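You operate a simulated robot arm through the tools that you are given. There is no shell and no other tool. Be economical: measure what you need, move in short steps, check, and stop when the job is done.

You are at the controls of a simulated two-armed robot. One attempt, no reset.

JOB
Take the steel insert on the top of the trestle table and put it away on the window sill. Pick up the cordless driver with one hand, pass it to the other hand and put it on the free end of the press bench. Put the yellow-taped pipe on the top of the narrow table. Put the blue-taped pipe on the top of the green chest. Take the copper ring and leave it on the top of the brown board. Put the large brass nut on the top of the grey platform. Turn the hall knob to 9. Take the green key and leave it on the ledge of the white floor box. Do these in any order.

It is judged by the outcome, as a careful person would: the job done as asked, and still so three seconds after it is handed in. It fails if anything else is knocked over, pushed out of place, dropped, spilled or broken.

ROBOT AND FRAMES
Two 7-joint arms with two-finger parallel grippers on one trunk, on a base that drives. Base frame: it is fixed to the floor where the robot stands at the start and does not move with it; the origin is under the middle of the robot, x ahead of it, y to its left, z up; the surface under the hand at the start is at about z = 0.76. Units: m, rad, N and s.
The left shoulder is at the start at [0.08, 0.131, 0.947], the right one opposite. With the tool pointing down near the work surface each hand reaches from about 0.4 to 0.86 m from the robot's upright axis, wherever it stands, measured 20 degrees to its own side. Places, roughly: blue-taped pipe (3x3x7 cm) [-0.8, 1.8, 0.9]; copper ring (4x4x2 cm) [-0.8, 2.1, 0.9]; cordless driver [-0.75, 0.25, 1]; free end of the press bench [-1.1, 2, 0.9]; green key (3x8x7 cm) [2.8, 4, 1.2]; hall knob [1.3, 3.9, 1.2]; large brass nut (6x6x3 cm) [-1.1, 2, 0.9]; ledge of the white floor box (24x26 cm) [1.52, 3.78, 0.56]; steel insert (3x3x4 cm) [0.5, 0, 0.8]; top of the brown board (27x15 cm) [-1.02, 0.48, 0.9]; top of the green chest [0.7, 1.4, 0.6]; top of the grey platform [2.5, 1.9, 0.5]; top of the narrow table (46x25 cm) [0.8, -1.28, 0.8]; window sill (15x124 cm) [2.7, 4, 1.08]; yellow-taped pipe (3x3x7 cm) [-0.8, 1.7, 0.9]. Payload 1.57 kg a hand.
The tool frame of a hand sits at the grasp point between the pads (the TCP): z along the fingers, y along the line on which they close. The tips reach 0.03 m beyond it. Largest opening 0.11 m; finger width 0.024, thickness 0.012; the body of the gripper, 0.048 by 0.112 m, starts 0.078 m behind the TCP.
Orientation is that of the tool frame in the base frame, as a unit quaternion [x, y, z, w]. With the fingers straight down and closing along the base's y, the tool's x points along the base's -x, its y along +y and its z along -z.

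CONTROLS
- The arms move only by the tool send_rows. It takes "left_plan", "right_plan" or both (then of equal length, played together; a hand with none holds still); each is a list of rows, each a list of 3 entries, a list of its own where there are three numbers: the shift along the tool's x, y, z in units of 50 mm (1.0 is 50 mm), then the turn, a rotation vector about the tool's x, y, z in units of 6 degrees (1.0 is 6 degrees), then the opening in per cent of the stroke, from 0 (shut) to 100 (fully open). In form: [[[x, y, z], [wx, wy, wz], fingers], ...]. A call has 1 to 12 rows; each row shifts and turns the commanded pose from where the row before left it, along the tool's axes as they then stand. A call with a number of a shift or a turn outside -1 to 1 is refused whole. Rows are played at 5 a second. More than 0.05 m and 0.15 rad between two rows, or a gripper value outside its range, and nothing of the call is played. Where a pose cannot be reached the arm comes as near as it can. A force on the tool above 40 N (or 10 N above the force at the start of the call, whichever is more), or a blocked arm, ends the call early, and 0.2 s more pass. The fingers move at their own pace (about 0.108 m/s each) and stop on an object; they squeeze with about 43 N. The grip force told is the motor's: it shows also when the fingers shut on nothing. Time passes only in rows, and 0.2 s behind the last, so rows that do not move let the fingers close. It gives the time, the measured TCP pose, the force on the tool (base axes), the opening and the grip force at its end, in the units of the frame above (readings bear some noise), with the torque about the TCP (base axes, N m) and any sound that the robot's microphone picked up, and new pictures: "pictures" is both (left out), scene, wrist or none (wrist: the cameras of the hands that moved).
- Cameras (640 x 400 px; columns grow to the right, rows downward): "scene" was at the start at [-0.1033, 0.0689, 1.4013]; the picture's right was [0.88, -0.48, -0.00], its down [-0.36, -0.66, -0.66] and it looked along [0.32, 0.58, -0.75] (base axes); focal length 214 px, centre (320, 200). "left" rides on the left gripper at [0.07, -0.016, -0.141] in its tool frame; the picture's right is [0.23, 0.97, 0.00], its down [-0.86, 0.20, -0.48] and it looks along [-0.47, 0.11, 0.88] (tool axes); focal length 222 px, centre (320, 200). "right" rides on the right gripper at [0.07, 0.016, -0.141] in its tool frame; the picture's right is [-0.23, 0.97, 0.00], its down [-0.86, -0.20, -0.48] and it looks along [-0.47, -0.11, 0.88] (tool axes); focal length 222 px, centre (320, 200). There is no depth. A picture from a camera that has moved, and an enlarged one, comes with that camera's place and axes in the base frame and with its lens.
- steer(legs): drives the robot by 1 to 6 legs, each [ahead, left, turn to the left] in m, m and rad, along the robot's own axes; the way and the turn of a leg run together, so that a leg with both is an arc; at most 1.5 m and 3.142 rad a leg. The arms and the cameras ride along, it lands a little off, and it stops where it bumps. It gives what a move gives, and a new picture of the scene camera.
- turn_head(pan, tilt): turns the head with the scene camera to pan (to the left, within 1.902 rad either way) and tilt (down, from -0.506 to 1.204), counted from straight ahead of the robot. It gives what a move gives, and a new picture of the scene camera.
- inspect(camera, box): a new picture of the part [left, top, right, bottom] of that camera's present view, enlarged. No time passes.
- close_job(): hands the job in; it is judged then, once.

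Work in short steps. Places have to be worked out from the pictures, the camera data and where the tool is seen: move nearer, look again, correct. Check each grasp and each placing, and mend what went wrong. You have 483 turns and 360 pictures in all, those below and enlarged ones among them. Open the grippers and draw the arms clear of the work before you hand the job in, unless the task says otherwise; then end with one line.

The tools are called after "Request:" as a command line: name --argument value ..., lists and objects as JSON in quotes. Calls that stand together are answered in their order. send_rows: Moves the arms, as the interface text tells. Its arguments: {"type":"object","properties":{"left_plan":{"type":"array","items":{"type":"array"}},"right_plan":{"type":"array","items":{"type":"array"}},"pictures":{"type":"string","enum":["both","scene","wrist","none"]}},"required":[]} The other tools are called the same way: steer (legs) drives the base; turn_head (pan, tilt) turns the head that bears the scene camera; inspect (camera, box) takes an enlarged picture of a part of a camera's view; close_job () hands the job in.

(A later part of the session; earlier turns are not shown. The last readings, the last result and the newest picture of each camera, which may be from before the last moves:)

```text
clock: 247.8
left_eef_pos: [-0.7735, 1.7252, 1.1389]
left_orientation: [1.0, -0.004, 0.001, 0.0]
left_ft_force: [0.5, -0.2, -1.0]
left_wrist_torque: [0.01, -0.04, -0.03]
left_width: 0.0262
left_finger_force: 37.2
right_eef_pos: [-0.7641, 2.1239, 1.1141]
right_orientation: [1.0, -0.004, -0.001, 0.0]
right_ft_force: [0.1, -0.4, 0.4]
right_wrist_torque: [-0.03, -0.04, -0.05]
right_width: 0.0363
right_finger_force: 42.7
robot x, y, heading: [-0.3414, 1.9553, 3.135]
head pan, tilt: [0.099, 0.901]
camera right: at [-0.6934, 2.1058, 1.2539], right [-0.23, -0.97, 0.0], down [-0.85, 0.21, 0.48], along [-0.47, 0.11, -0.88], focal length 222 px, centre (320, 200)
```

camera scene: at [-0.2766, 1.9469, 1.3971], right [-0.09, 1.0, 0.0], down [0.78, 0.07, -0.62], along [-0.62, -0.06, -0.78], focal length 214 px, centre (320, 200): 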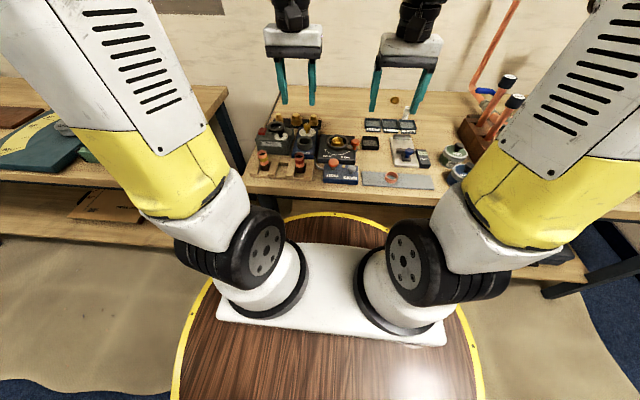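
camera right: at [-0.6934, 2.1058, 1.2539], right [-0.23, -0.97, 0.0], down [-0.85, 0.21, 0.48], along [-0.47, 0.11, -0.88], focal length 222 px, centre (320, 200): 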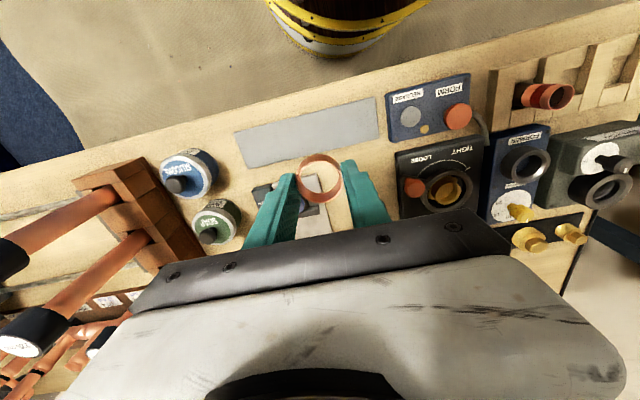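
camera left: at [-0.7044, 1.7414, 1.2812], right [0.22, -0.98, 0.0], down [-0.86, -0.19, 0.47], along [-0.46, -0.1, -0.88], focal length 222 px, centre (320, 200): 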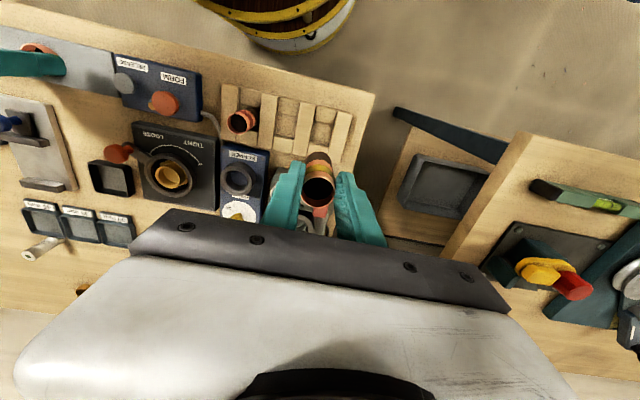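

Ring held. I raise the left hand, back away and strafe south to the other bench, keeping distance to look first.

Request:
send_rows --left_plan '[[[0, 0, -1], [0, 0, 0], 0], [[0, 0, -1], [0, 0, 0], 0], [[0, 0, -1], [0, 0, 0], 0], [[0, 0, -0.5], [0, 0, 0], 0]]' --right_plan '[[[0, 0, -1], [0, 0, 0], 0], [[0, 0, -1], [0, 0, 0], 0], [[0, 0, 0], [0, 0, 0], 0], [[0, 0, 0], [0, 0, 0], 0]]' --pictures "none"

Request:
steer --legs '[[-0.3, 0, 0.006], [0, 1.45, 0]]'

Request:
turn_head --pan 0 --tilt 0.65

```text
clock: 248.8
left_eef_pos: [-0.7715, 1.7265, 1.3128]
left_orientation: [1.0, -0.004, 0.003, 0.0]
left_ft_force: [-0.4, 0.6, -1.2]
left_wrist_torque: [0.04, -0.02, -0.01]
left_width: 0.026
left_finger_force: 37.5
right_eef_pos: [-0.7653, 2.1238, 1.2129]
right_orientation: [1.0, -0.004, -0.001, 0.0]
right_ft_force: [0.5, 0.2, 0.4]
right_wrist_torque: [-0.01, 0.01, 0.01]
right_width: 0.0362
right_finger_force: 42.6
robot x, y, heading: [-0.3363, 1.9538, 3.134]
head pan, tilt: [0.099, 0.901]
```

```text
clock: 257.6
left_eef_pos: [-0.4966, 0.2959, 1.3127]
left_orientation: [1.0, -0.016, 0.002, 0.001]
left_ft_force: [-0.7, 0.3, -1.4]
left_wrist_torque: [-0.01, 0.0, 0.01]
left_width: 0.0263
left_finger_force: 37.2
right_eef_pos: [-0.4819, 0.6925, 1.212]
right_orientation: [1.0, -0.016, 0.0, -0.001]
right_ft_force: [0.4, 0.3, -0.4]
right_wrist_torque: [0.0, 0.02, -0.02]
right_width: 0.0361
right_finger_force: 43.0
robot x, y, heading: [-0.0616, 0.5163, 3.109]
head pan, tilt: [0.099, 0.901]
camera scene: at [0.0023, 0.5051, 1.3971], right [-0.07, 1.0, 0.0], down [0.78, 0.05, -0.62], along [-0.62, -0.04, -0.78], focal length 214 px, centre (320, 200)
```

scene: 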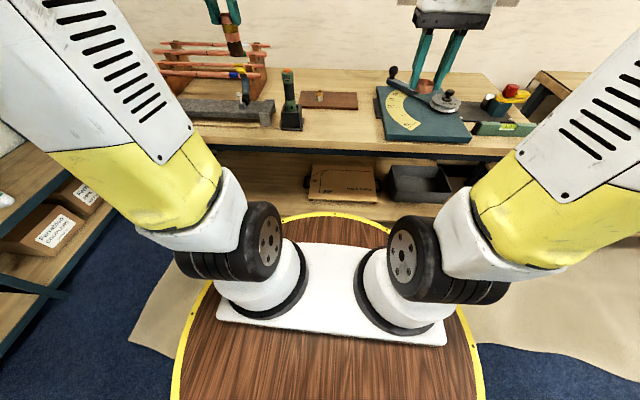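

```text
clock: 258.3
left_eef_pos: [-0.4971, 0.2955, 1.3123]
left_orientation: [1.0, -0.016, 0.001, 0.0]
left_ft_force: [0.1, 0.9, -0.6]
left_wrist_torque: [-0.01, -0.03, -0.01]
left_width: 0.0261
left_finger_force: 37.1
right_eef_pos: [-0.4829, 0.6932, 1.2123]
right_orientation: [1.0, -0.016, -0.001, 0.0]
right_ft_force: [0.4, -0.5, -0.7]
right_wrist_torque: [0.01, 0.01, 0.01]
right_width: 0.0364
right_finger_force: 42.8
robot x, y, heading: [-0.0619, 0.5123, 3.112]
head pan, tilt: [0.0, 0.649]
camera scene: at [-0.0091, 0.5129, 1.4175], right [0.03, 1.0, 0.0], down [0.6, -0.02, -0.8], along [-0.8, 0.02, -0.61], focal length 214 px, centre (320, 200)
```

scene: 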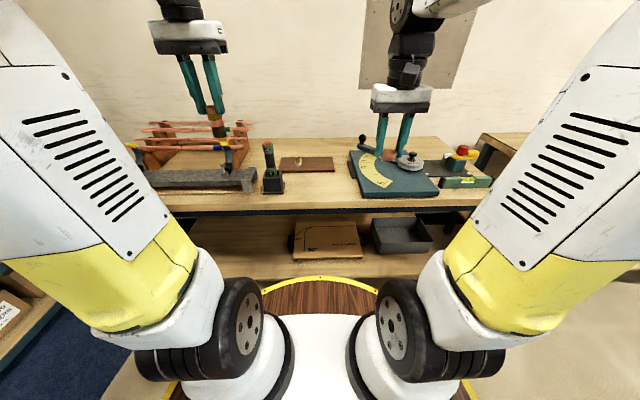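

Request:
inspect --camera "scene" --box '[230, 125, 350, 215]'

```text
4.44 times, centred on (290, 170) of scene
camera zoom: at [-0.0091, 0.5129, 1.4175], right [0.03, 1.0, 0.0], down [0.6, -0.02, -0.8], along [-0.8, 0.02, -0.61], focal length 953 px, centre (453, 333)
```

zoom: 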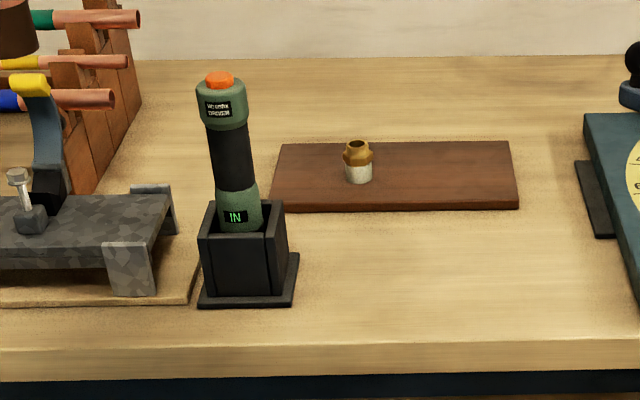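

The driver is a cylindrical stick in a black holder (top ≈1.11). The brown board's right half is free; I'll put the ring near (-1.01, 0.55). Moving in.

Request:
steer --legs '[[0, 0, 0.03], [0.28, 0.0, 0]]'

```text
clock: 260.7
left_eef_pos: [-0.7744, 0.2865, 1.3121]
left_orientation: [1.0, -0.004, 0.002, 0.0]
left_ft_force: [0.1, -1.0, -0.1]
left_wrist_torque: [0.02, 0.01, -0.01]
left_width: 0.0263
left_finger_force: 36.9
right_eef_pos: [-0.769, 0.684, 1.2125]
right_orientation: [1.0, -0.003, -0.001, -0.001]
right_ft_force: [0.7, -0.6, -0.6]
right_wrist_torque: [0.02, 0.02, 0.02]
right_width: 0.036
right_finger_force: 42.8
robot x, y, heading: [-0.342, 0.5161, 3.136]
head pan, tilt: [0.0, 0.649]
camera scene: at [-0.2913, 0.5154, 1.4175], right [0.01, 1.0, 0.0], down [0.6, 0.0, -0.8], along [-0.8, 0.01, -0.6], focal length 214 px, centre (320, 200)
```

scene: 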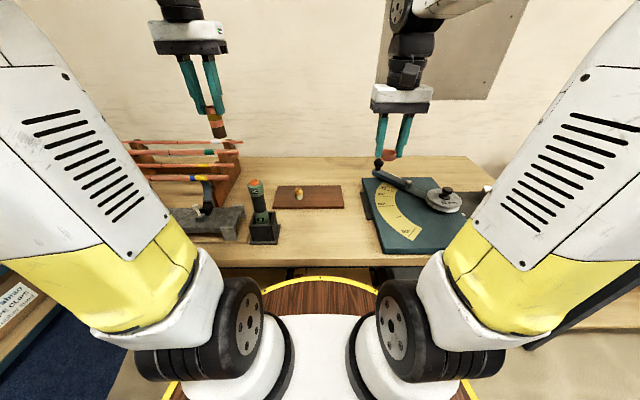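

Request:
send_rows --right_plan '[[[0, 0.9, 0], [0, 0, 0], 0], [[0, 0.9, 0], [0, 0, 0], 0], [[0, 0.88, 0], [0, 0, 0], 0], [[-1, 0, 0], [0, 0, 0], 0], [[-1, 0, 0], [0, 0, 0], 0], [[-1, 0, 0], [0, 0, 0], 0], [[-1, 0, 0], [0, 0, 0], 0], [[-0.6, 0, 0], [0, 0, 0], 0], [[0, 0, 1], [0, 0, 0], 0], [[0, 0, 1], [0, 0, 0], 0], [[0, 0, 1], [0, 0, 0], 0]]' --pictures "both"

```text
clock: 263.1
left_eef_pos: [-0.7743, 0.2856, 1.3123]
left_orientation: [1.0, -0.005, 0.001, -0.001]
left_ft_force: [0.7, -0.7, -0.4]
left_wrist_torque: [-0.06, 0.0, -0.02]
left_width: 0.0261
left_finger_force: 37.5
right_eef_pos: [-0.9981, 0.5495, 1.0617]
right_orientation: [1.0, -0.004, -0.001, -0.001]
right_ft_force: [0.3, -0.1, -1.4]
right_wrist_torque: [-0.03, 0.03, 0.01]
right_width: 0.0361
right_finger_force: 43.3
robot x, y, heading: [-0.3418, 0.5191, 3.135]
head pan, tilt: [0.0, 0.649]
camera scene: at [-0.2914, 0.5154, 1.4175], right [0.01, 1.0, 0.0], down [0.6, 0.0, -0.8], along [-0.8, 0.01, -0.6], focal length 214 px, centre (320, 200)
camera right: at [-0.9279, 0.5319, 1.2024], right [-0.23, -0.97, 0.0], down [-0.85, 0.21, 0.48], along [-0.47, 0.11, -0.88], focal length 222 px, centre (320, 200)
```

scene: 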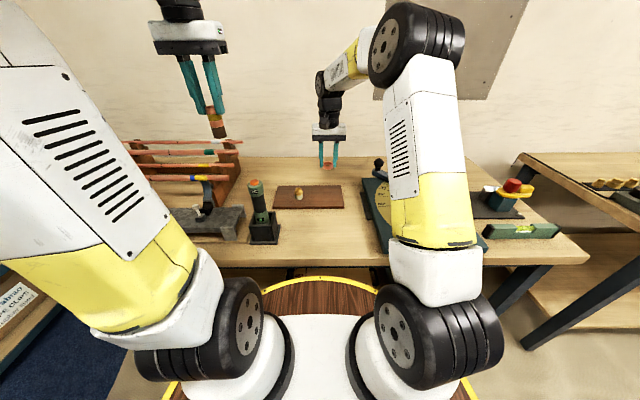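
right: 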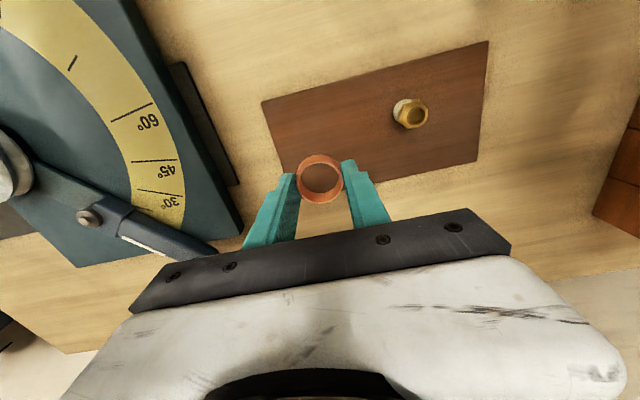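

The landing point is inside the board, ~12 cm from the brass bit. I lower: fast to 0.945, then small steps.

Request:
send_rows --right_plan '[[[0, 0, 1], [0, 0, 0], 0], [[0, 0, 1], [0, 0, 0], 0], [[0, 0, 0.3], [0, 0, 0], 0], [[0, 0, 0.08], [0, 0, 0], 0], [[0, 0, 0.08], [0, 0, 0], 0]]' --pictures "none"

Request:
send_rows --right_plan '[[[0, 0, 0.06], [0, 0, 0], 0], [[0, 0, 0.06], [0, 0, 0], 0]]' --pictures "wrist"

```text
clock: 264.3
left_eef_pos: [-0.7735, 0.2859, 1.3114]
left_orientation: [1.0, -0.004, 0.002, 0.0]
left_ft_force: [0.9, -0.4, 0.3]
left_wrist_torque: [0.0, -0.02, -0.02]
left_width: 0.0262
left_finger_force: 36.8
right_eef_pos: [-0.9987, 0.55, 0.9386]
right_orientation: [1.0, -0.004, -0.001, 0.0]
right_ft_force: [0.5, 0.2, -0.4]
right_wrist_torque: [0.02, 0.01, 0.01]
right_width: 0.0364
right_finger_force: 43.1
robot x, y, heading: [-0.3444, 0.5137, 3.137]
head pan, tilt: [0.0, 0.649]
```

```text
clock: 264.9
left_eef_pos: [-0.7745, 0.2865, 1.3126]
left_orientation: [1.0, -0.004, 0.002, 0.0]
left_ft_force: [0.2, -0.4, -0.6]
left_wrist_torque: [0.0, 0.01, 0.0]
left_width: 0.0261
left_finger_force: 37.2
right_eef_pos: [-0.999, 0.5497, 0.9339]
right_orientation: [1.0, -0.003, -0.001, -0.001]
right_ft_force: [0.1, -1.0, -0.2]
right_wrist_torque: [-0.01, 0.02, -0.02]
right_width: 0.0361
right_finger_force: 43.1
robot x, y, heading: [-0.3422, 0.5136, 3.133]
head pan, tilt: [0.0, 0.649]
camera right: at [-0.9297, 0.532, 1.0741], right [-0.23, -0.97, 0.0], down [-0.85, 0.21, 0.48], along [-0.47, 0.11, -0.88], focal length 222 px, centre (320, 200)
```

right: 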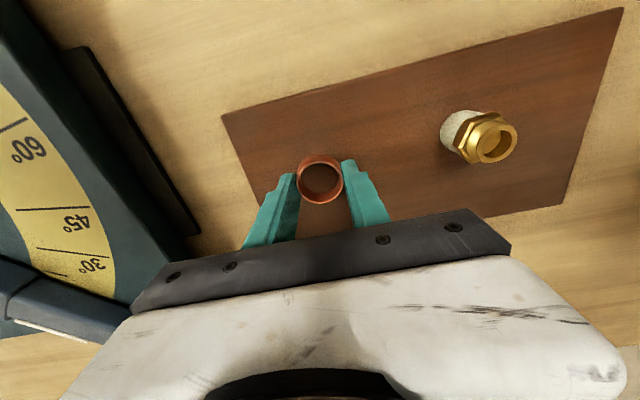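

Request:
send_rows --right_plan '[[[0, 0, 0.06], [0, 0, 0], 0], [[0, 0, 0.06], [0, 0, 0], 0]]' --pictures "none"

Request:
send_rows --right_plan '[[[0, 0, 0.06], [0, 0, 0], 0], [[0, 0, 0.06], [0, 0, 0], 0]]' --pictures "none"

```text
clock: 265.5
left_eef_pos: [-0.7735, 0.2852, 1.3118]
left_orientation: [1.0, -0.004, 0.002, 0.001]
left_ft_force: [-1.1, 0.5, -0.1]
left_wrist_torque: [0.01, -0.01, 0.01]
left_width: 0.0262
left_finger_force: 37.3
right_eef_pos: [-1.0006, 0.5505, 0.9272]
right_orientation: [1.0, -0.004, -0.001, -0.001]
right_ft_force: [0.6, -1.2, 0.2]
right_wrist_torque: [0.01, 0.01, 0.0]
right_width: 0.0363
right_finger_force: 43.1
robot x, y, heading: [-0.3423, 0.5138, 3.131]
head pan, tilt: [0.0, 0.649]
```

```text
clock: 266.1
left_eef_pos: [-0.7728, 0.2864, 1.313]
left_orientation: [1.0, -0.005, 0.002, 0.0]
left_ft_force: [-0.4, 0.3, -0.7]
left_wrist_torque: [-0.02, 0.0, -0.03]
left_width: 0.0263
left_finger_force: 37.3
right_eef_pos: [-1.0003, 0.5517, 0.9243]
right_orientation: [1.0, -0.003, -0.003, 0.0]
right_ft_force: [9.2, 0.4, 36.0]
right_wrist_torque: [0.09, -0.49, -0.14]
right_width: 0.0366
right_finger_force: 43.3
robot x, y, heading: [-0.3449, 0.5133, 3.135]
head pan, tilt: [0.0, 0.649]
```

Contact at 0.924. I ease off, open and rise.

Request:
send_rows --right_plan '[[[0, 0, -0.05], [0, 0, 0], 0], [[0, 0, 0], [0, 0, 0], 55], [[0, 0, 0], [0, 0, 0], 55], [[0, 0, 0], [0, 0, 0], 55], [[0, 0, -0.6], [0, 0, 0], 55], [[0, 0, -1], [0, 0, 0], 55], [[0, 0, -1], [0, 0, 0], 55], [[0, 0, -1], [0, 0, 0], 55], [[0, 0, -1], [0, 0, 0], 55], [[0, 0, -1], [0, 0, 0], 55]]' --pictures "wrist"

```text
clock: 268.3
left_eef_pos: [-0.773, 0.2853, 1.3115]
left_orientation: [1.0, -0.004, 0.001, 0.0]
left_ft_force: [-0.3, 0.7, 0.5]
left_wrist_torque: [-0.02, -0.05, 0.0]
left_width: 0.0263
left_finger_force: 37.2
right_eef_pos: [-0.9962, 0.5522, 1.2037]
right_orientation: [1.0, -0.003, 0.001, 0.0]
right_ft_force: [0.3, 1.0, 0.0]
right_wrist_torque: [0.02, -0.03, -0.01]
right_width: 0.0606
right_finger_force: 0.0
robot x, y, heading: [-0.3431, 0.5163, 3.139]
head pan, tilt: [0.0, 0.649]
camera right: at [-0.9261, 0.5331, 1.3446], right [-0.23, -0.97, 0.0], down [-0.85, 0.21, 0.48], along [-0.47, 0.11, -0.88], focal length 222 px, centre (320, 200)
```

right: 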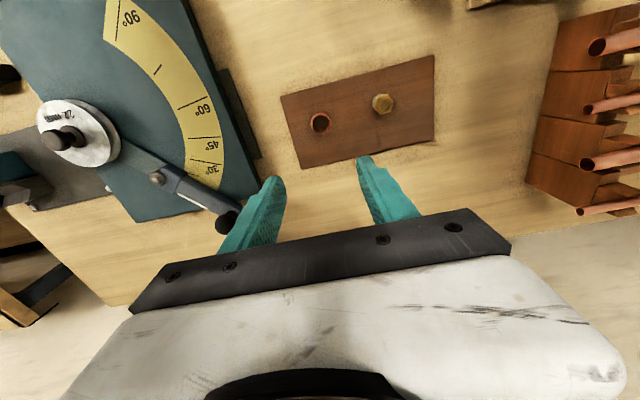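

Ring placed. Now the yellow pipe: I retract the right hand, back off, go south and face the narrow table.

Request:
send_rows --right_plan '[[[1, 0, 0], [0, 0, 0], 55], [[1, 0, 0], [0, 0, 0], 55], [[1, 0, 0], [0, 0, 0], 55], [[1, 0, 0], [0, 0, 0], 55]]' --pictures "none"

Request:
steer --legs '[[-0.28, 0, 0], [0, 0.8, 0], [0, 0, 1.571]]'

Request:
turn_head --pan 0.75 --tilt 0.6

```text
clock: 269.3
left_eef_pos: [-0.7747, 0.286, 1.3128]
left_orientation: [1.0, -0.004, 0.003, 0.0]
left_ft_force: [-1.3, -0.5, -1.0]
left_wrist_torque: [0.03, -0.05, 0.02]
left_width: 0.0262
left_finger_force: 37.2
right_eef_pos: [-0.7999, 0.5479, 1.2019]
right_orientation: [1.0, -0.003, 0.0, 0.0]
right_ft_force: [-1.3, 0.6, 0.3]
right_wrist_torque: [0.03, -0.06, 0.02]
right_width: 0.0605
right_finger_force: 0.0
robot x, y, heading: [-0.3423, 0.519, 3.135]
head pan, tilt: [0.0, 0.649]
```

```text
clock: 278.9
left_eef_pos: [0.1299, -0.7276, 1.3123]
left_orientation: [0.726, 0.688, 0.001, -0.001]
left_ft_force: [-0.5, -0.4, -0.7]
left_wrist_torque: [0.01, 0.01, 0.0]
left_width: 0.0262
left_finger_force: 37.7
right_eef_pos: [-0.1338, -0.7403, 1.2024]
right_orientation: [0.726, 0.688, -0.001, 0.001]
right_ft_force: [-0.2, 0.2, 0.4]
right_wrist_torque: [-0.03, 0.01, 0.0]
right_width: 0.0607
right_finger_force: 0.0
robot x, y, heading: [-0.0823, -0.2842, -1.626]
head pan, tilt: [0.0, 0.649]
camera scene: at [-0.0787, -0.2334, 1.4176], right [-1.0, 0.05, 0.0], down [0.03, 0.6, -0.8], along [-0.04, -0.8, -0.6], focal length 214 px, centre (320, 200)
```

scene: 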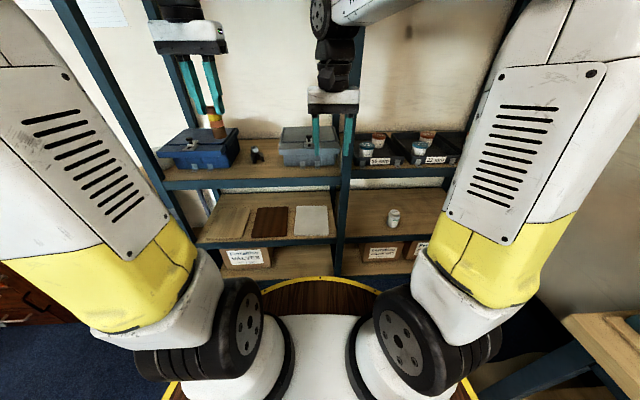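

```text
clock: 280.0
left_eef_pos: [0.1295, -0.7278, 1.3122]
left_orientation: [0.726, 0.688, 0.001, -0.001]
left_ft_force: [-0.1, 0.8, 0.2]
left_wrist_torque: [0.02, 0.0, 0.02]
left_width: 0.0259
left_finger_force: 37.3
right_eef_pos: [-0.1341, -0.7403, 1.2031]
right_orientation: [0.726, 0.688, 0.0, 0.001]
right_ft_force: [0.1, 1.4, 0.1]
right_wrist_torque: [-0.03, -0.02, 0.02]
right_width: 0.0605
right_finger_force: 0.0
robot x, y, heading: [-0.0803, -0.2849, -1.618]
head pan, tilt: [0.75, 0.6]
camera scene: at [-0.0174, -0.2145, 1.4218], right [-0.77, -0.64, 0.0], down [-0.36, 0.43, -0.82], along [0.53, -0.63, -0.57], focal length 214 px, centre (320, 200)
```

scene: 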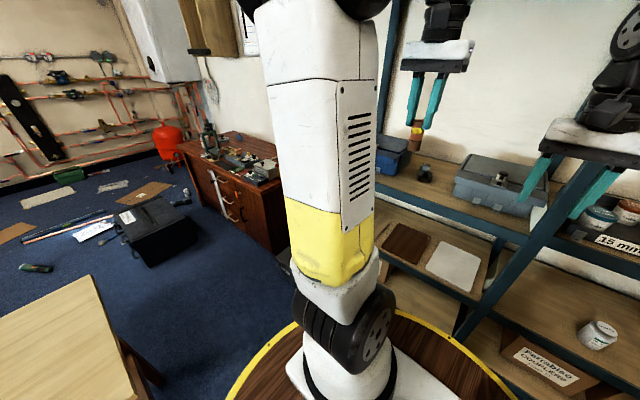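

I turn to face east for the transit and look towards the narrow table from a better place.

Request:
steer --legs '[[0, 0, 1.618], [0, -0.22, 0], [0.4, 0, 0]]'

Request:
turn_head --pan -1.3 --tilt 0.7

```text
clock: 287.7
left_eef_pos: [0.7518, -0.2567, 1.312]
left_orientation: [-0.006, 1.0, 0.0, -0.002]
left_ft_force: [0.3, 0.4, 0.0]
left_wrist_torque: [0.02, -0.01, -0.01]
left_width: 0.0261
left_finger_force: 37.2
right_eef_pos: [0.7824, -0.5181, 1.2032]
right_orientation: [-0.007, 1.0, 0.001, 0.001]
right_ft_force: [-0.7, 0.3, -0.5]
right_wrist_torque: [-0.01, 0.01, 0.01]
right_width: 0.0603
right_finger_force: 0.2
robot x, y, heading: [0.3272, -0.4952, 0.012]
head pan, tilt: [0.75, 0.6]
camera scene: at [0.2482, -0.4357, 1.4218], right [0.69, -0.72, 0.0], down [-0.41, -0.39, -0.83], along [0.6, 0.57, -0.56], focal length 214 px, centre (320, 200)
```

scene: 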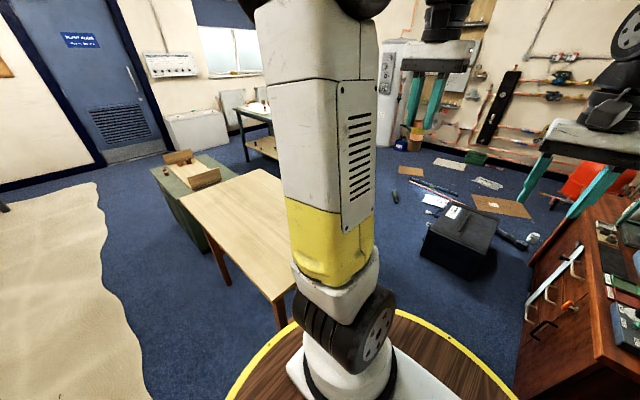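

```text
clock: 289.7
left_eef_pos: [0.7514, -0.2568, 1.3115]
left_orientation: [-0.006, 1.0, 0.0, -0.002]
left_ft_force: [0.0, 0.5, -0.3]
left_wrist_torque: [-0.02, 0.0, -0.01]
left_width: 0.0261
left_finger_force: 37.0
right_eef_pos: [0.7813, -0.5178, 1.2024]
right_orientation: [-0.007, 1.0, 0.001, 0.0]
right_ft_force: [0.1, 0.1, 1.2]
right_wrist_torque: [0.02, -0.01, -0.01]
right_width: 0.0605
right_finger_force: 0.0
robot x, y, heading: [0.3284, -0.4967, 0.014]
head pan, tilt: [-1.3, 0.7]
camera scene: at [0.2083, -0.5784, 1.4132], right [-0.96, -0.28, 0.0], down [-0.18, 0.62, -0.76], along [0.21, -0.73, -0.64], focal length 214 px, centre (320, 200)
```

scene: 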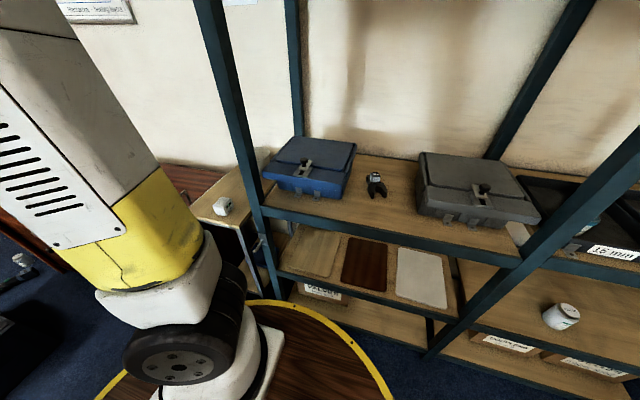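

The narrow table runs along y (x 0.68–0.92, y −1.05…−1.51) with a white cup near its front. I check the floor in front for the black bin.

Request:
turn_head --pan -1.75 --tilt 1.0

Request:
inspect --camera "right" --box '[0, 0, 640, 400]'

```text
clock: 290.6
left_eef_pos: [0.7509, -0.257, 1.3123]
left_orientation: [-0.006, 1.0, 0.0, -0.001]
left_ft_force: [-0.4, 1.2, 0.3]
left_wrist_torque: [-0.01, 0.02, 0.01]
left_width: 0.0261
left_finger_force: 37.4
right_eef_pos: [0.7827, -0.5169, 1.2041]
right_orientation: [-0.008, 1.0, 0.0, 0.0]
right_ft_force: [0.0, 0.5, 0.1]
right_wrist_torque: [-0.01, -0.01, 0.01]
right_width: 0.0607
right_finger_force: 0.0
robot x, y, heading: [0.3261, -0.4932, 0.014]
head pan, tilt: [-1.751, 1.0]
camera scene: at [0.173, -0.5655, 1.3899], right [-0.99, 0.17, 0.0], down [0.14, 0.83, -0.54], along [-0.09, -0.53, -0.84], focal length 214 px, centre (320, 200)
```

scene: 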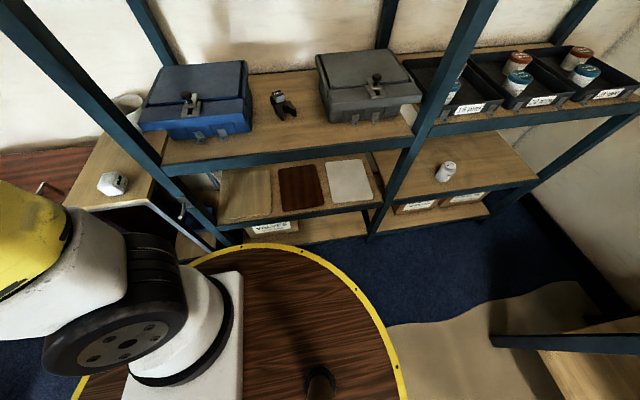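

```text
1.00 times, centred on (320, 200) of right (not enlarged: the box is as wide or as high as the picture)
camera zoom: at [0.7125, -0.504, 1.344], right [0.21, 0.98, 0.0], down [0.86, -0.19, 0.48], along [0.47, -0.1, -0.88], focal length 222 px, centre (320, 200)
```

zoom: 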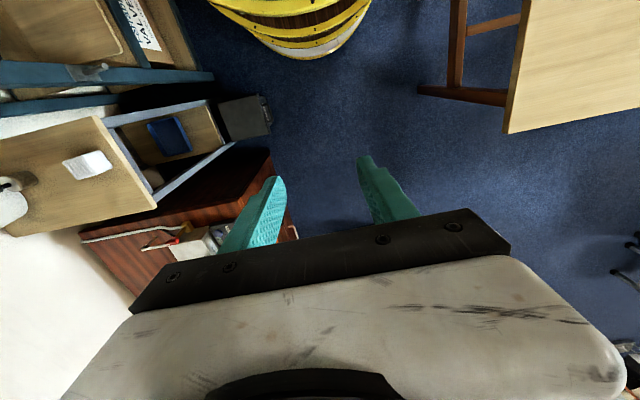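

The bin is small (x 0.72–0.85, y −0.95…−0.77). I'll pass between it and the trestle table at y≈−0.41, then stand near (1.05, −0.5) facing south-west.

Request:
steer --legs '[[0, 0.083, -0.014]]'

```text
clock: 291.7
left_eef_pos: [0.7539, -0.1779, 1.3114]
left_orientation: [0.0, 1.0, 0.0, -0.002]
left_ft_force: [-0.1, 0.0, 0.0]
left_wrist_torque: [0.04, 0.0, 0.0]
left_width: 0.0263
left_finger_force: 37.2
right_eef_pos: [0.7815, -0.4391, 1.204]
right_orientation: [0.0, 1.0, -0.001, 0.001]
right_ft_force: [0.5, 1.0, 0.2]
right_wrist_torque: [0.0, 0.04, -0.01]
right_width: 0.0607
right_finger_force: 0.1
robot x, y, heading: [0.3236, -0.4098, 0.0]
head pan, tilt: [-1.751, 1.0]
camera scene: at [0.1715, -0.4789, 1.3898], right [-0.98, 0.18, 0.0], down [0.15, 0.83, -0.54], along [-0.1, -0.53, -0.84], focal length 214 px, centre (320, 200)
```

scene: 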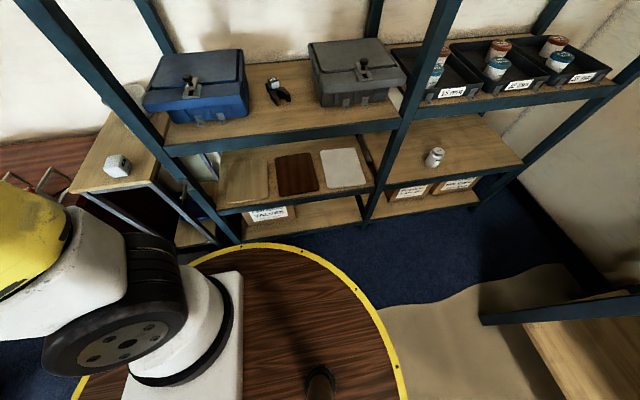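

Position (0.324, −0.41), heading 0. I drive ahead in two legs and then look.

Request:
steer --legs '[[0.36, 0, 0]]'

Request:
inspect --camera "right" --box '[0, 0, 640, 400]'

```text
clock: 294.0
left_eef_pos: [1.1115, -0.1701, 1.3114]
left_orientation: [-0.005, 1.0, 0.001, -0.001]
left_ft_force: [0.6, 0.6, -0.6]
left_wrist_torque: [0.01, 0.01, -0.02]
left_width: 0.0261
left_finger_force: 37.3
right_eef_pos: [1.1411, -0.4317, 1.2033]
right_orientation: [-0.007, 1.0, 0.0, 0.001]
right_ft_force: [0.9, 0.3, 0.1]
right_wrist_torque: [0.03, 0.01, -0.03]
right_width: 0.0603
right_finger_force: 0.0
robot x, y, heading: [0.6883, -0.4071, 0.014]
head pan, tilt: [-1.751, 1.0]
camera scene: at [0.5328, -0.4783, 1.3898], right [-0.99, 0.17, 0.0], down [0.14, 0.83, -0.54], along [-0.09, -0.53, -0.84], focal length 214 px, centre (320, 200)
```

scene: 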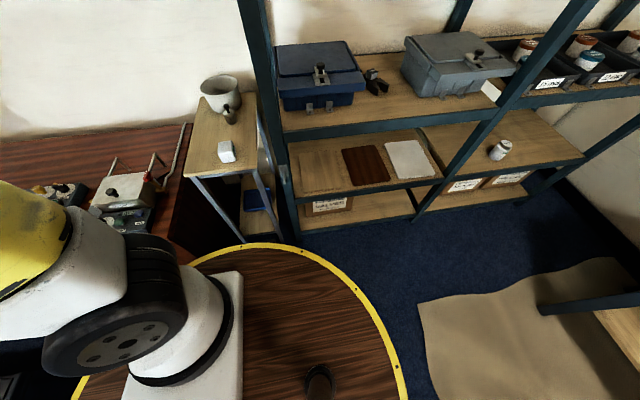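

```text
1.00 times, centred on (320, 200) of right (not enlarged: the box is as wide or as high as the picture)
camera zoom: at [1.0724, -0.4172, 1.3441], right [0.22, 0.98, 0.0], down [0.86, -0.19, 0.48], along [0.47, -0.1, -0.88], focal length 222 px, centre (320, 200)
```

zoom: 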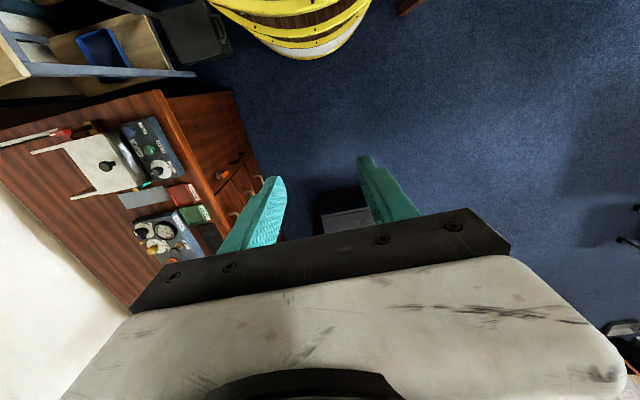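

The passage past the bin is tight, so rather than go on I reach from here: target (0.83, −1.205) is 0.81 m off. I turn in place to face south.

Request:
steer --legs '[[0, 0, -1.7]]'

Request:
turn_head --pan 0.1 --tilt 0.7

```text
clock: 298.5
left_eef_pos: [0.8746, -0.8573, 1.3123]
left_orientation: [0.741, 0.671, 0.002, -0.001]
left_ft_force: [-0.4, -1.0, -1.2]
left_wrist_torque: [-0.02, -0.04, -0.03]
left_width: 0.0264
left_finger_force: 37.3
right_eef_pos: [0.6119, -0.86, 1.2024]
right_orientation: [0.742, 0.671, 0.0, 0.0]
right_ft_force: [-0.6, -0.3, -0.3]
right_wrist_torque: [0.01, 0.0, -0.01]
right_width: 0.0604
right_finger_force: 0.1
robot x, y, heading: [0.6863, -0.4095, -1.665]
head pan, tilt: [-1.751, 1.0]
camera scene: at [0.6312, -0.2496, 1.3898], right [0.28, 0.96, 0.0], down [0.81, -0.23, -0.54], along [-0.52, 0.15, -0.84], focal length 214 px, centre (320, 200)
```

scene: 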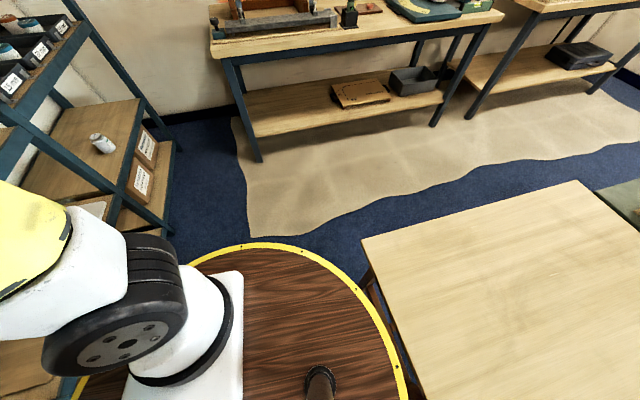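

```text
clock: 300.3
left_eef_pos: [0.8753, -0.8585, 1.3118]
left_orientation: [0.741, 0.671, 0.001, -0.001]
left_ft_force: [-0.2, -0.4, 0.3]
left_wrist_torque: [0.0, 0.02, -0.01]
left_width: 0.0262
left_finger_force: 37.1
right_eef_pos: [0.6118, -0.8596, 1.2033]
right_orientation: [0.741, 0.671, 0.0, 0.001]
right_ft_force: [-0.1, -0.5, -0.4]
right_wrist_torque: [-0.01, -0.02, 0.0]
right_width: 0.0604
right_finger_force: 0.0
robot x, y, heading: [0.6866, -0.4097, -1.673]
head pan, tilt: [0.099, 0.7]
camera scene: at [0.6982, -0.3538, 1.4132], right [-1.0, 0.0, 0.0], down [0.0, 0.64, -0.76], along [0.0, -0.76, -0.64], focal length 214 px, centre (320, 200)
```

scene: 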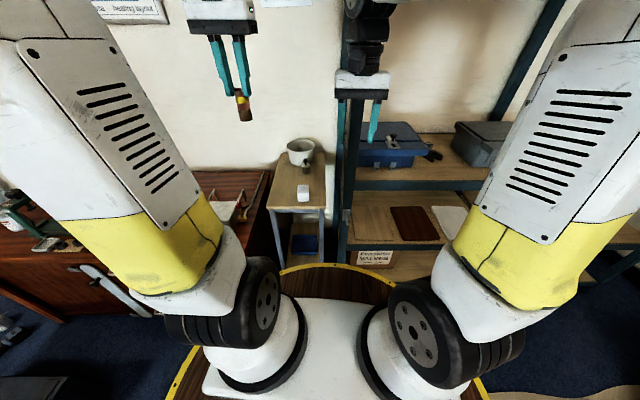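

Free spot on the table: about (0.85, −1.20), beside the white box and in front of the brush. I lower partway and reach forward.

Request:
send_rows --left_plan '[[[0, 0, 1], [0, 0, 0], 0], [[0, 0, 1], [0, 0, 0], 0], [[0, 0, 1], [0, 0, 0], 0], [[0, 0, 1], [0, 0, 0], 0], [[-1, 0.02, 0], [0, 0, 0], 0], [[-1, 0.02, 0], [0, 0, 0], 0], [[-1, 0, 0], [0, 0, 0], 0], [[-1, 0, 0], [0, 0, 0], 0], [[-1, 0, 0], [0, 0, 0], 0], [[-1, 0, 0], [0, 0, 0], 0], [[-0.8, 0, 0], [0, 0, 0], 0]]' --pictures "both"

```text
clock: 302.7
left_eef_pos: [0.842, -1.1944, 1.1109]
left_orientation: [0.741, 0.671, 0.001, -0.002]
left_ft_force: [0.2, 0.8, 0.4]
left_wrist_torque: [-0.08, -0.01, 0.02]
left_width: 0.0264
left_finger_force: 37.7
right_eef_pos: [0.6117, -0.8581, 1.2026]
right_orientation: [0.741, 0.672, 0.0, 0.001]
right_ft_force: [-0.3, 0.2, 0.6]
right_wrist_torque: [-0.09, 0.0, -0.04]
right_width: 0.0606
right_finger_force: 0.1
robot x, y, heading: [0.6858, -0.4058, -1.67]
head pan, tilt: [0.099, 0.7]
camera scene: at [0.6983, -0.3531, 1.4132], right [-1.0, 0.0, 0.0], down [0.0, 0.64, -0.77], along [0.0, -0.77, -0.64], focal length 214 px, centre (320, 200)
camera left: at [0.832, -1.1225, 1.2519], right [0.99, 0.13, 0.0], down [0.11, -0.87, 0.47], along [0.06, -0.47, -0.88], focal length 222 px, centre (320, 200)
```

scene: 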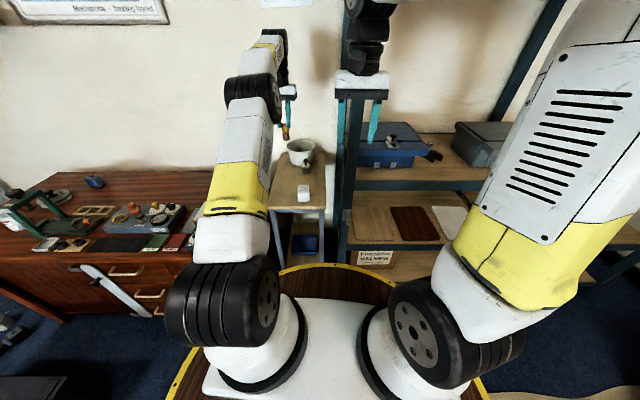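
left: 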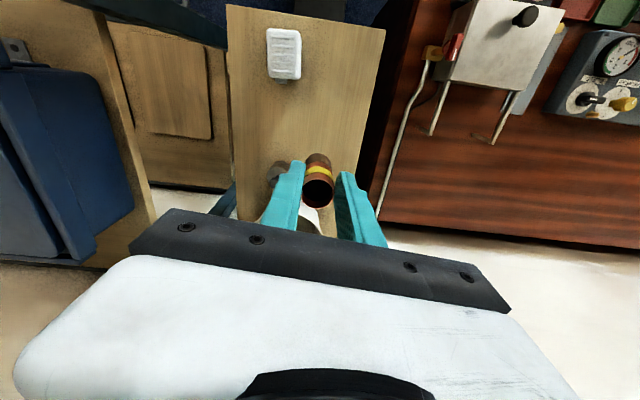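

Landing point is clear. I lower to z≈0.90 and then step.

Request:
send_rows --left_plan '[[[0, 0, 1], [0, 0, 0], 0], [[0, 0, 1], [0, 0, 0], 0], [[0, 0, 1], [0, 0, 0], 0], [[0, 0, 1], [0, 0, 0], 0], [[0, 0, 0.2], [0, 0, 0], 0], [[0, 0, 0.1], [0, 0, 0], 0], [[0, 0, 0.1], [0, 0, 0], 0], [[0, 0, 0.1], [0, 0, 0], 0]]' --pictures "wrist"

```text
clock: 304.5
left_eef_pos: [0.8422, -1.1943, 0.8858]
left_orientation: [0.742, 0.671, 0.001, -0.002]
left_ft_force: [-0.2, 0.1, 0.0]
left_wrist_torque: [0.0, -0.01, 0.02]
left_width: 0.0263
left_finger_force: 37.6
right_eef_pos: [0.6129, -0.8588, 1.2044]
right_orientation: [0.741, 0.671, -0.001, 0.0]
right_ft_force: [0.5, 0.8, 0.5]
right_wrist_torque: [-0.01, -0.02, -0.02]
right_width: 0.0604
right_finger_force: 0.0
robot x, y, heading: [0.6852, -0.4059, -1.671]
head pan, tilt: [0.099, 0.7]
camera left: at [0.8328, -1.1236, 1.0274], right [0.99, 0.13, 0.0], down [0.11, -0.87, 0.47], along [0.06, -0.47, -0.88], focal length 222 px, centre (320, 200)
```

left: 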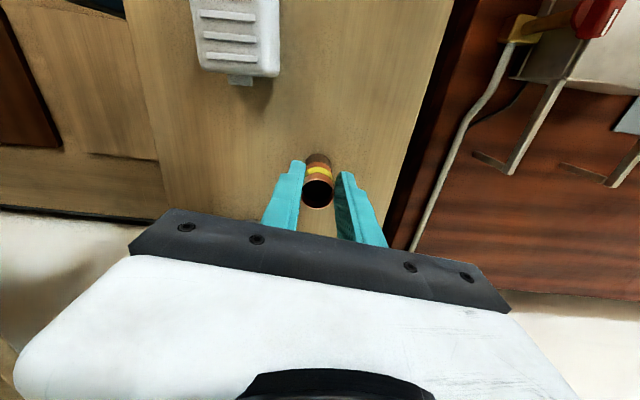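

Request:
send_rows --left_plan '[[[0, 0, 0.1], [0, 0, 0], 0], [[0, 0, 0.1], [0, 0, 0], 0], [[0, 0, 0.07], [0, 0, 0], 0]]' --pictures "none"

Request:
send_rows --left_plan '[[[0, 0, 0.06], [0, 0, 0], 0], [[0, 0, 0.06], [0, 0, 0], 0]]' --pictures "none"

```text
clock: 305.3
left_eef_pos: [0.8437, -1.1956, 0.876]
left_orientation: [0.741, 0.671, -0.002, 0.002]
left_ft_force: [0.1, -2.8, 32.3]
left_wrist_torque: [-0.6, 0.07, -0.05]
left_width: 0.0268
left_finger_force: 37.8
right_eef_pos: [0.6114, -0.8575, 1.204]
right_orientation: [0.741, 0.671, -0.001, 0.0]
right_ft_force: [0.5, 0.6, 0.3]
right_wrist_torque: [0.01, 0.02, -0.01]
right_width: 0.0606
right_finger_force: 0.0
robot x, y, heading: [0.6822, -0.4078, -1.671]
head pan, tilt: [0.099, 0.7]
```

```text
clock: 305.9
left_eef_pos: [0.8434, -1.1942, 0.8696]
left_orientation: [0.742, 0.671, 0.0, 0.0]
left_ft_force: [0.6, -2.3, 32.8]
left_wrist_torque: [-0.39, 0.02, -0.01]
left_width: 0.0265
left_finger_force: 37.4
right_eef_pos: [0.6105, -0.8582, 1.2041]
right_orientation: [0.741, 0.671, 0.0, 0.0]
right_ft_force: [-0.4, -0.6, 0.7]
right_wrist_torque: [0.01, 0.01, 0.0]
right_width: 0.0608
right_finger_force: 0.0
robot x, y, heading: [0.685, -0.4046, -1.673]
head pan, tilt: [0.099, 0.7]
```

On the table. I ease off, open and rise, then retract.

Request:
send_rows --left_plan '[[[0, 0, -0.06], [0, 0, 0], 0], [[0, 0, 0], [0, 0, 0], 45], [[0, 0, 0], [0, 0, 0], 45], [[0, 0, 0], [0, 0, 0], 45], [[0, 0, -0.6], [0, 0, 0], 45], [[0, 0, -1], [0, 0, 0], 45], [[0, 0, -1], [0, 0, 0], 45], [[0, 0, -1], [0, 0, 0], 45], [[0, 0, -1], [0, 0, 0], 45]]' --pictures "wrist"

```text
clock: 307.9
left_eef_pos: [0.8409, -1.1952, 1.0981]
left_orientation: [0.742, 0.67, 0.003, -0.002]
left_ft_force: [-0.3, -0.2, 0.6]
left_wrist_torque: [-0.03, 0.03, -0.01]
left_width: 0.0494
left_finger_force: 0.1
right_eef_pos: [0.612, -0.86, 1.2032]
right_orientation: [0.741, 0.672, 0.0, 0.001]
right_ft_force: [0.5, 0.9, -0.8]
right_wrist_torque: [-0.01, -0.04, -0.03]
right_width: 0.0606
right_finger_force: 0.0
robot x, y, heading: [0.6845, -0.4073, -1.67]
head pan, tilt: [0.099, 0.7]
camera left: at [0.8307, -1.1259, 1.2413], right [0.99, 0.13, 0.0], down [0.11, -0.87, 0.47], along [0.06, -0.47, -0.88], focal length 222 px, centre (320, 200)
```

left: 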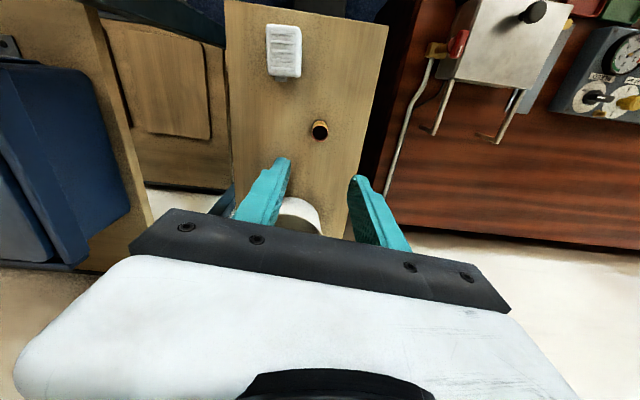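

Yellow pipe stands on the narrow table. I retract, turn west and drive to the bench with the cordless driver.

Request:
send_rows --left_plan '[[[1, 0, 0], [0, 0, 0], 60], [[1, 0, 0], [0, 0, 0], 60], [[1, 0, 0], [0, 0, 0], 60], [[1, 0, 0], [0, 0, 0], 60], [[1, 0, 0], [0, 0, 0], 60], [[1, 0, 0], [0, 0, 0], 60], [[0.8, 0, 0], [0, 0, 0], 60], [[0, 0, -1], [0, 0, 0], 60], [[0, 0, -1], [0, 0, 0], 60], [[0, 0, -1], [0, 0, 0], 60]]' --pictures "scene"

Request:
steer --legs '[[0, 0, -1.47]]'

```text
clock: 310.1
left_eef_pos: [0.8751, -0.8558, 1.2516]
left_orientation: [0.741, 0.671, 0.002, -0.002]
left_ft_force: [-0.4, 0.3, 0.0]
left_wrist_torque: [0.0, 0.0, -0.03]
left_width: 0.066
left_finger_force: 0.1
right_eef_pos: [0.6125, -0.86, 1.2033]
right_orientation: [0.741, 0.672, -0.001, 0.001]
right_ft_force: [0.0, 0.6, 0.4]
right_wrist_torque: [0.06, 0.02, -0.02]
right_width: 0.0605
right_finger_force: 0.1
robot x, y, heading: [0.6871, -0.4063, -1.671]
head pan, tilt: [0.099, 0.7]
camera scene: at [0.6983, -0.3539, 1.4132], right [-1.0, 0.0, 0.0], down [0.0, 0.64, -0.76], along [0.0, -0.76, -0.64], focal length 214 px, centre (320, 200)
```

scene: 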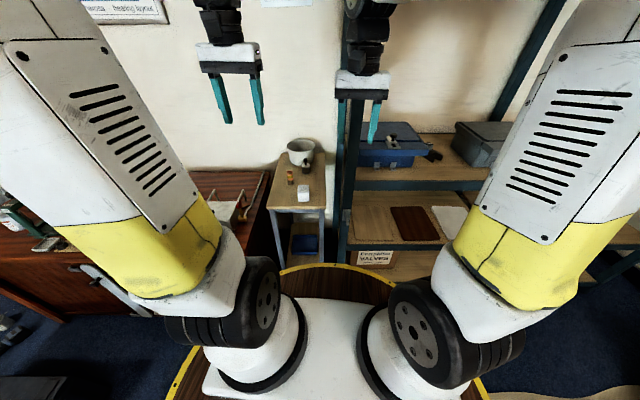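

```text
clock: 314.1
left_eef_pos: [0.258, -0.6415, 1.2519]
left_orientation: [1.0, 0.0, 0.002, 0.0]
left_ft_force: [0.2, 0.2, -1.0]
left_wrist_torque: [-0.03, 0.01, 0.0]
left_width: 0.0661
left_finger_force: 0.1
right_eef_pos: [0.2285, -0.3797, 1.2027]
right_orientation: [1.0, 0.0, -0.001, -0.001]
right_ft_force: [0.1, -1.0, 0.1]
right_wrist_torque: [0.0, -0.04, -0.03]
right_width: 0.0602
right_finger_force: 0.0
robot x, y, heading: [0.6865, -0.4077, -3.142]
head pan, tilt: [0.099, 0.7]
camera scene: at [0.7396, -0.4164, 1.4132], right [-0.1, 0.99, 0.0], down [0.64, 0.06, -0.76], along [-0.76, -0.08, -0.64], focal length 214 px, centre (320, 200)
```

scene: 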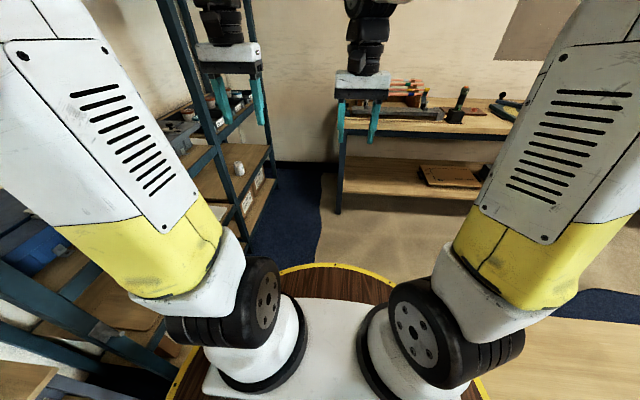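

I drive west and then north to face the driver, and look closely.

Request:
steer --legs '[[0.7, 0, 0], [0, -0.6, 0], [0.2, 0, 0]]'

Request:
turn_head --pan 0.0 --tilt 0.7

Request:
inspect --camera "scene" --box '[260, 120, 420, 240]'

```text
clock: 322.1
left_eef_pos: [-0.6566, -0.0513, 1.2512]
left_orientation: [1.0, -0.001, 0.003, 0.0]
left_ft_force: [-0.2, 0.5, -0.3]
left_wrist_torque: [-0.01, -0.01, 0.0]
left_width: 0.066
left_finger_force: 0.0
right_eef_pos: [-0.6857, 0.2115, 1.2036]
right_orientation: [1.0, 0.0, -0.001, 0.0]
right_ft_force: [-0.9, 0.2, 0.2]
right_wrist_torque: [-0.03, -0.03, -0.02]
right_width: 0.0605
right_finger_force: 0.1
robot x, y, heading: [-0.2295, 0.1802, 3.142]
head pan, tilt: [0.099, 0.7]
camera scene: at [-0.1756, 0.1734, 1.4132], right [-0.1, 1.0, 0.0], down [0.64, 0.06, -0.76], along [-0.76, -0.08, -0.64], focal length 214 px, centre (320, 200)
```

scene: 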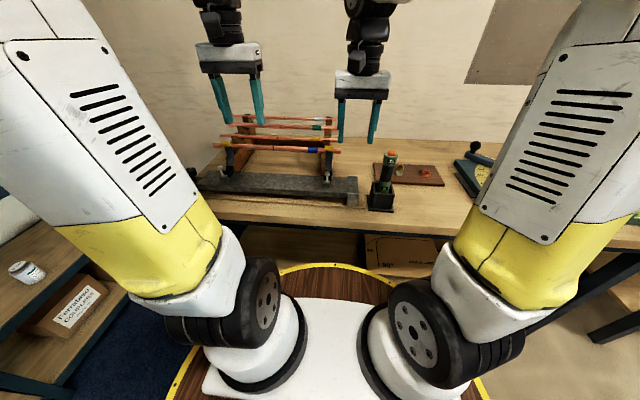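

```text
clock: 322.8
left_eef_pos: [-0.6571, -0.0512, 1.2509]
left_orientation: [1.0, 0.0, 0.002, 0.001]
left_ft_force: [-0.8, -0.2, -0.4]
left_wrist_torque: [0.01, -0.01, -0.02]
left_width: 0.066
left_finger_force: 0.0
right_eef_pos: [-0.6874, 0.2099, 1.2025]
right_orientation: [1.0, 0.0, -0.001, -0.001]
right_ft_force: [0.9, -0.5, 0.3]
right_wrist_torque: [0.0, 0.01, 0.0]
right_width: 0.0604
right_finger_force: 0.0
robot x, y, heading: [-0.2288, 0.1831, 3.14]
head pan, tilt: [0.0, 0.7]
camera scene: at [-0.1762, 0.1818, 1.4132], right [0.0, 1.0, 0.0], down [0.64, 0.0, -0.76], along [-0.76, 0.0, -0.64], focal length 214 px, centre (320, 200)
```

scene: 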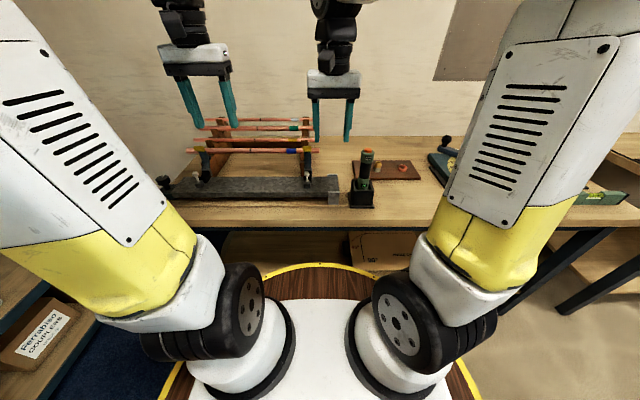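

```text
3.33 times, centred on (340, 180) of scene
camera zoom: at [-0.1762, 0.1818, 1.4132], right [0.0, 1.0, 0.0], down [0.64, 0.0, -0.76], along [-0.76, 0.0, -0.64], focal length 715 px, centre (253, 267)
```

zoom: 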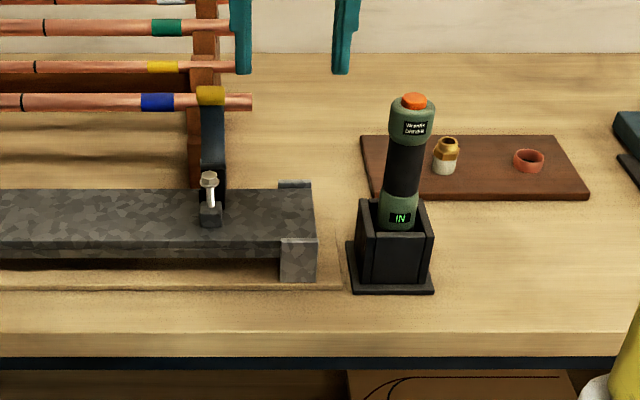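

The driver stands at about (−0.825, 0.342), top z≈1.08. Plan: left hand grips it from the side, lifts it; right hand takes it from above. I reposition to (−0.05, 0.45).

Request:
steer --legs '[[-0.18, 0, 0], [0, -0.27, 0]]'

Request:
inspect --camera "scene" --box '[240, 130, 360, 220]'

```text
clock: 325.9
left_eef_pos: [-0.48, 0.2228, 1.2503]
left_orientation: [1.0, 0.002, 0.002, 0.0]
left_ft_force: [0.1, -0.8, 0.3]
left_wrist_torque: [-0.04, 0.0, 0.04]
left_width: 0.0661
left_finger_force: 0.0
right_eef_pos: [-0.5095, 0.4858, 1.2034]
right_orientation: [1.0, 0.002, 0.0, 0.0]
right_ft_force: [-0.2, 0.2, -0.2]
right_wrist_torque: [0.03, 0.01, -0.02]
right_width: 0.0607
right_finger_force: 0.1
robot x, y, heading: [-0.0536, 0.4612, -3.139]
head pan, tilt: [0.0, 0.7]
camera scene: at [0.001, 0.4585, 1.4132], right [0.0, 1.0, 0.0], down [0.64, 0.0, -0.76], along [-0.76, 0.0, -0.64], focal length 214 px, centre (320, 200)
```

scene: 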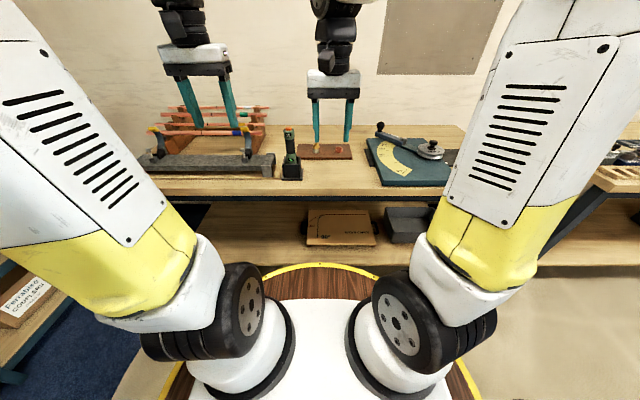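

```text
4.44 times, centred on (300, 175) of scene
camera zoom: at [0.001, 0.4585, 1.4132], right [0.0, 1.0, 0.0], down [0.64, 0.0, -0.76], along [-0.76, 0.0, -0.64], focal length 953 px, centre (409, 311)
```

zoom: 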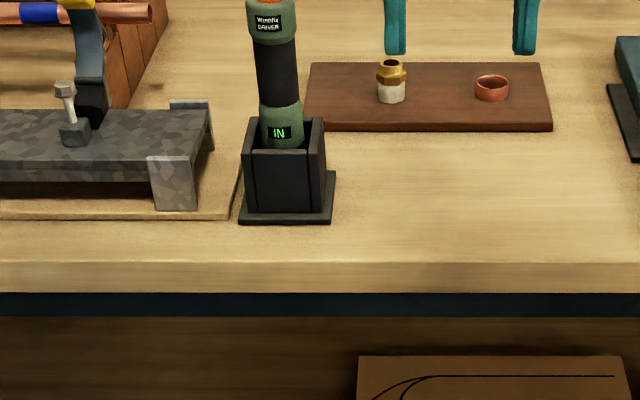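

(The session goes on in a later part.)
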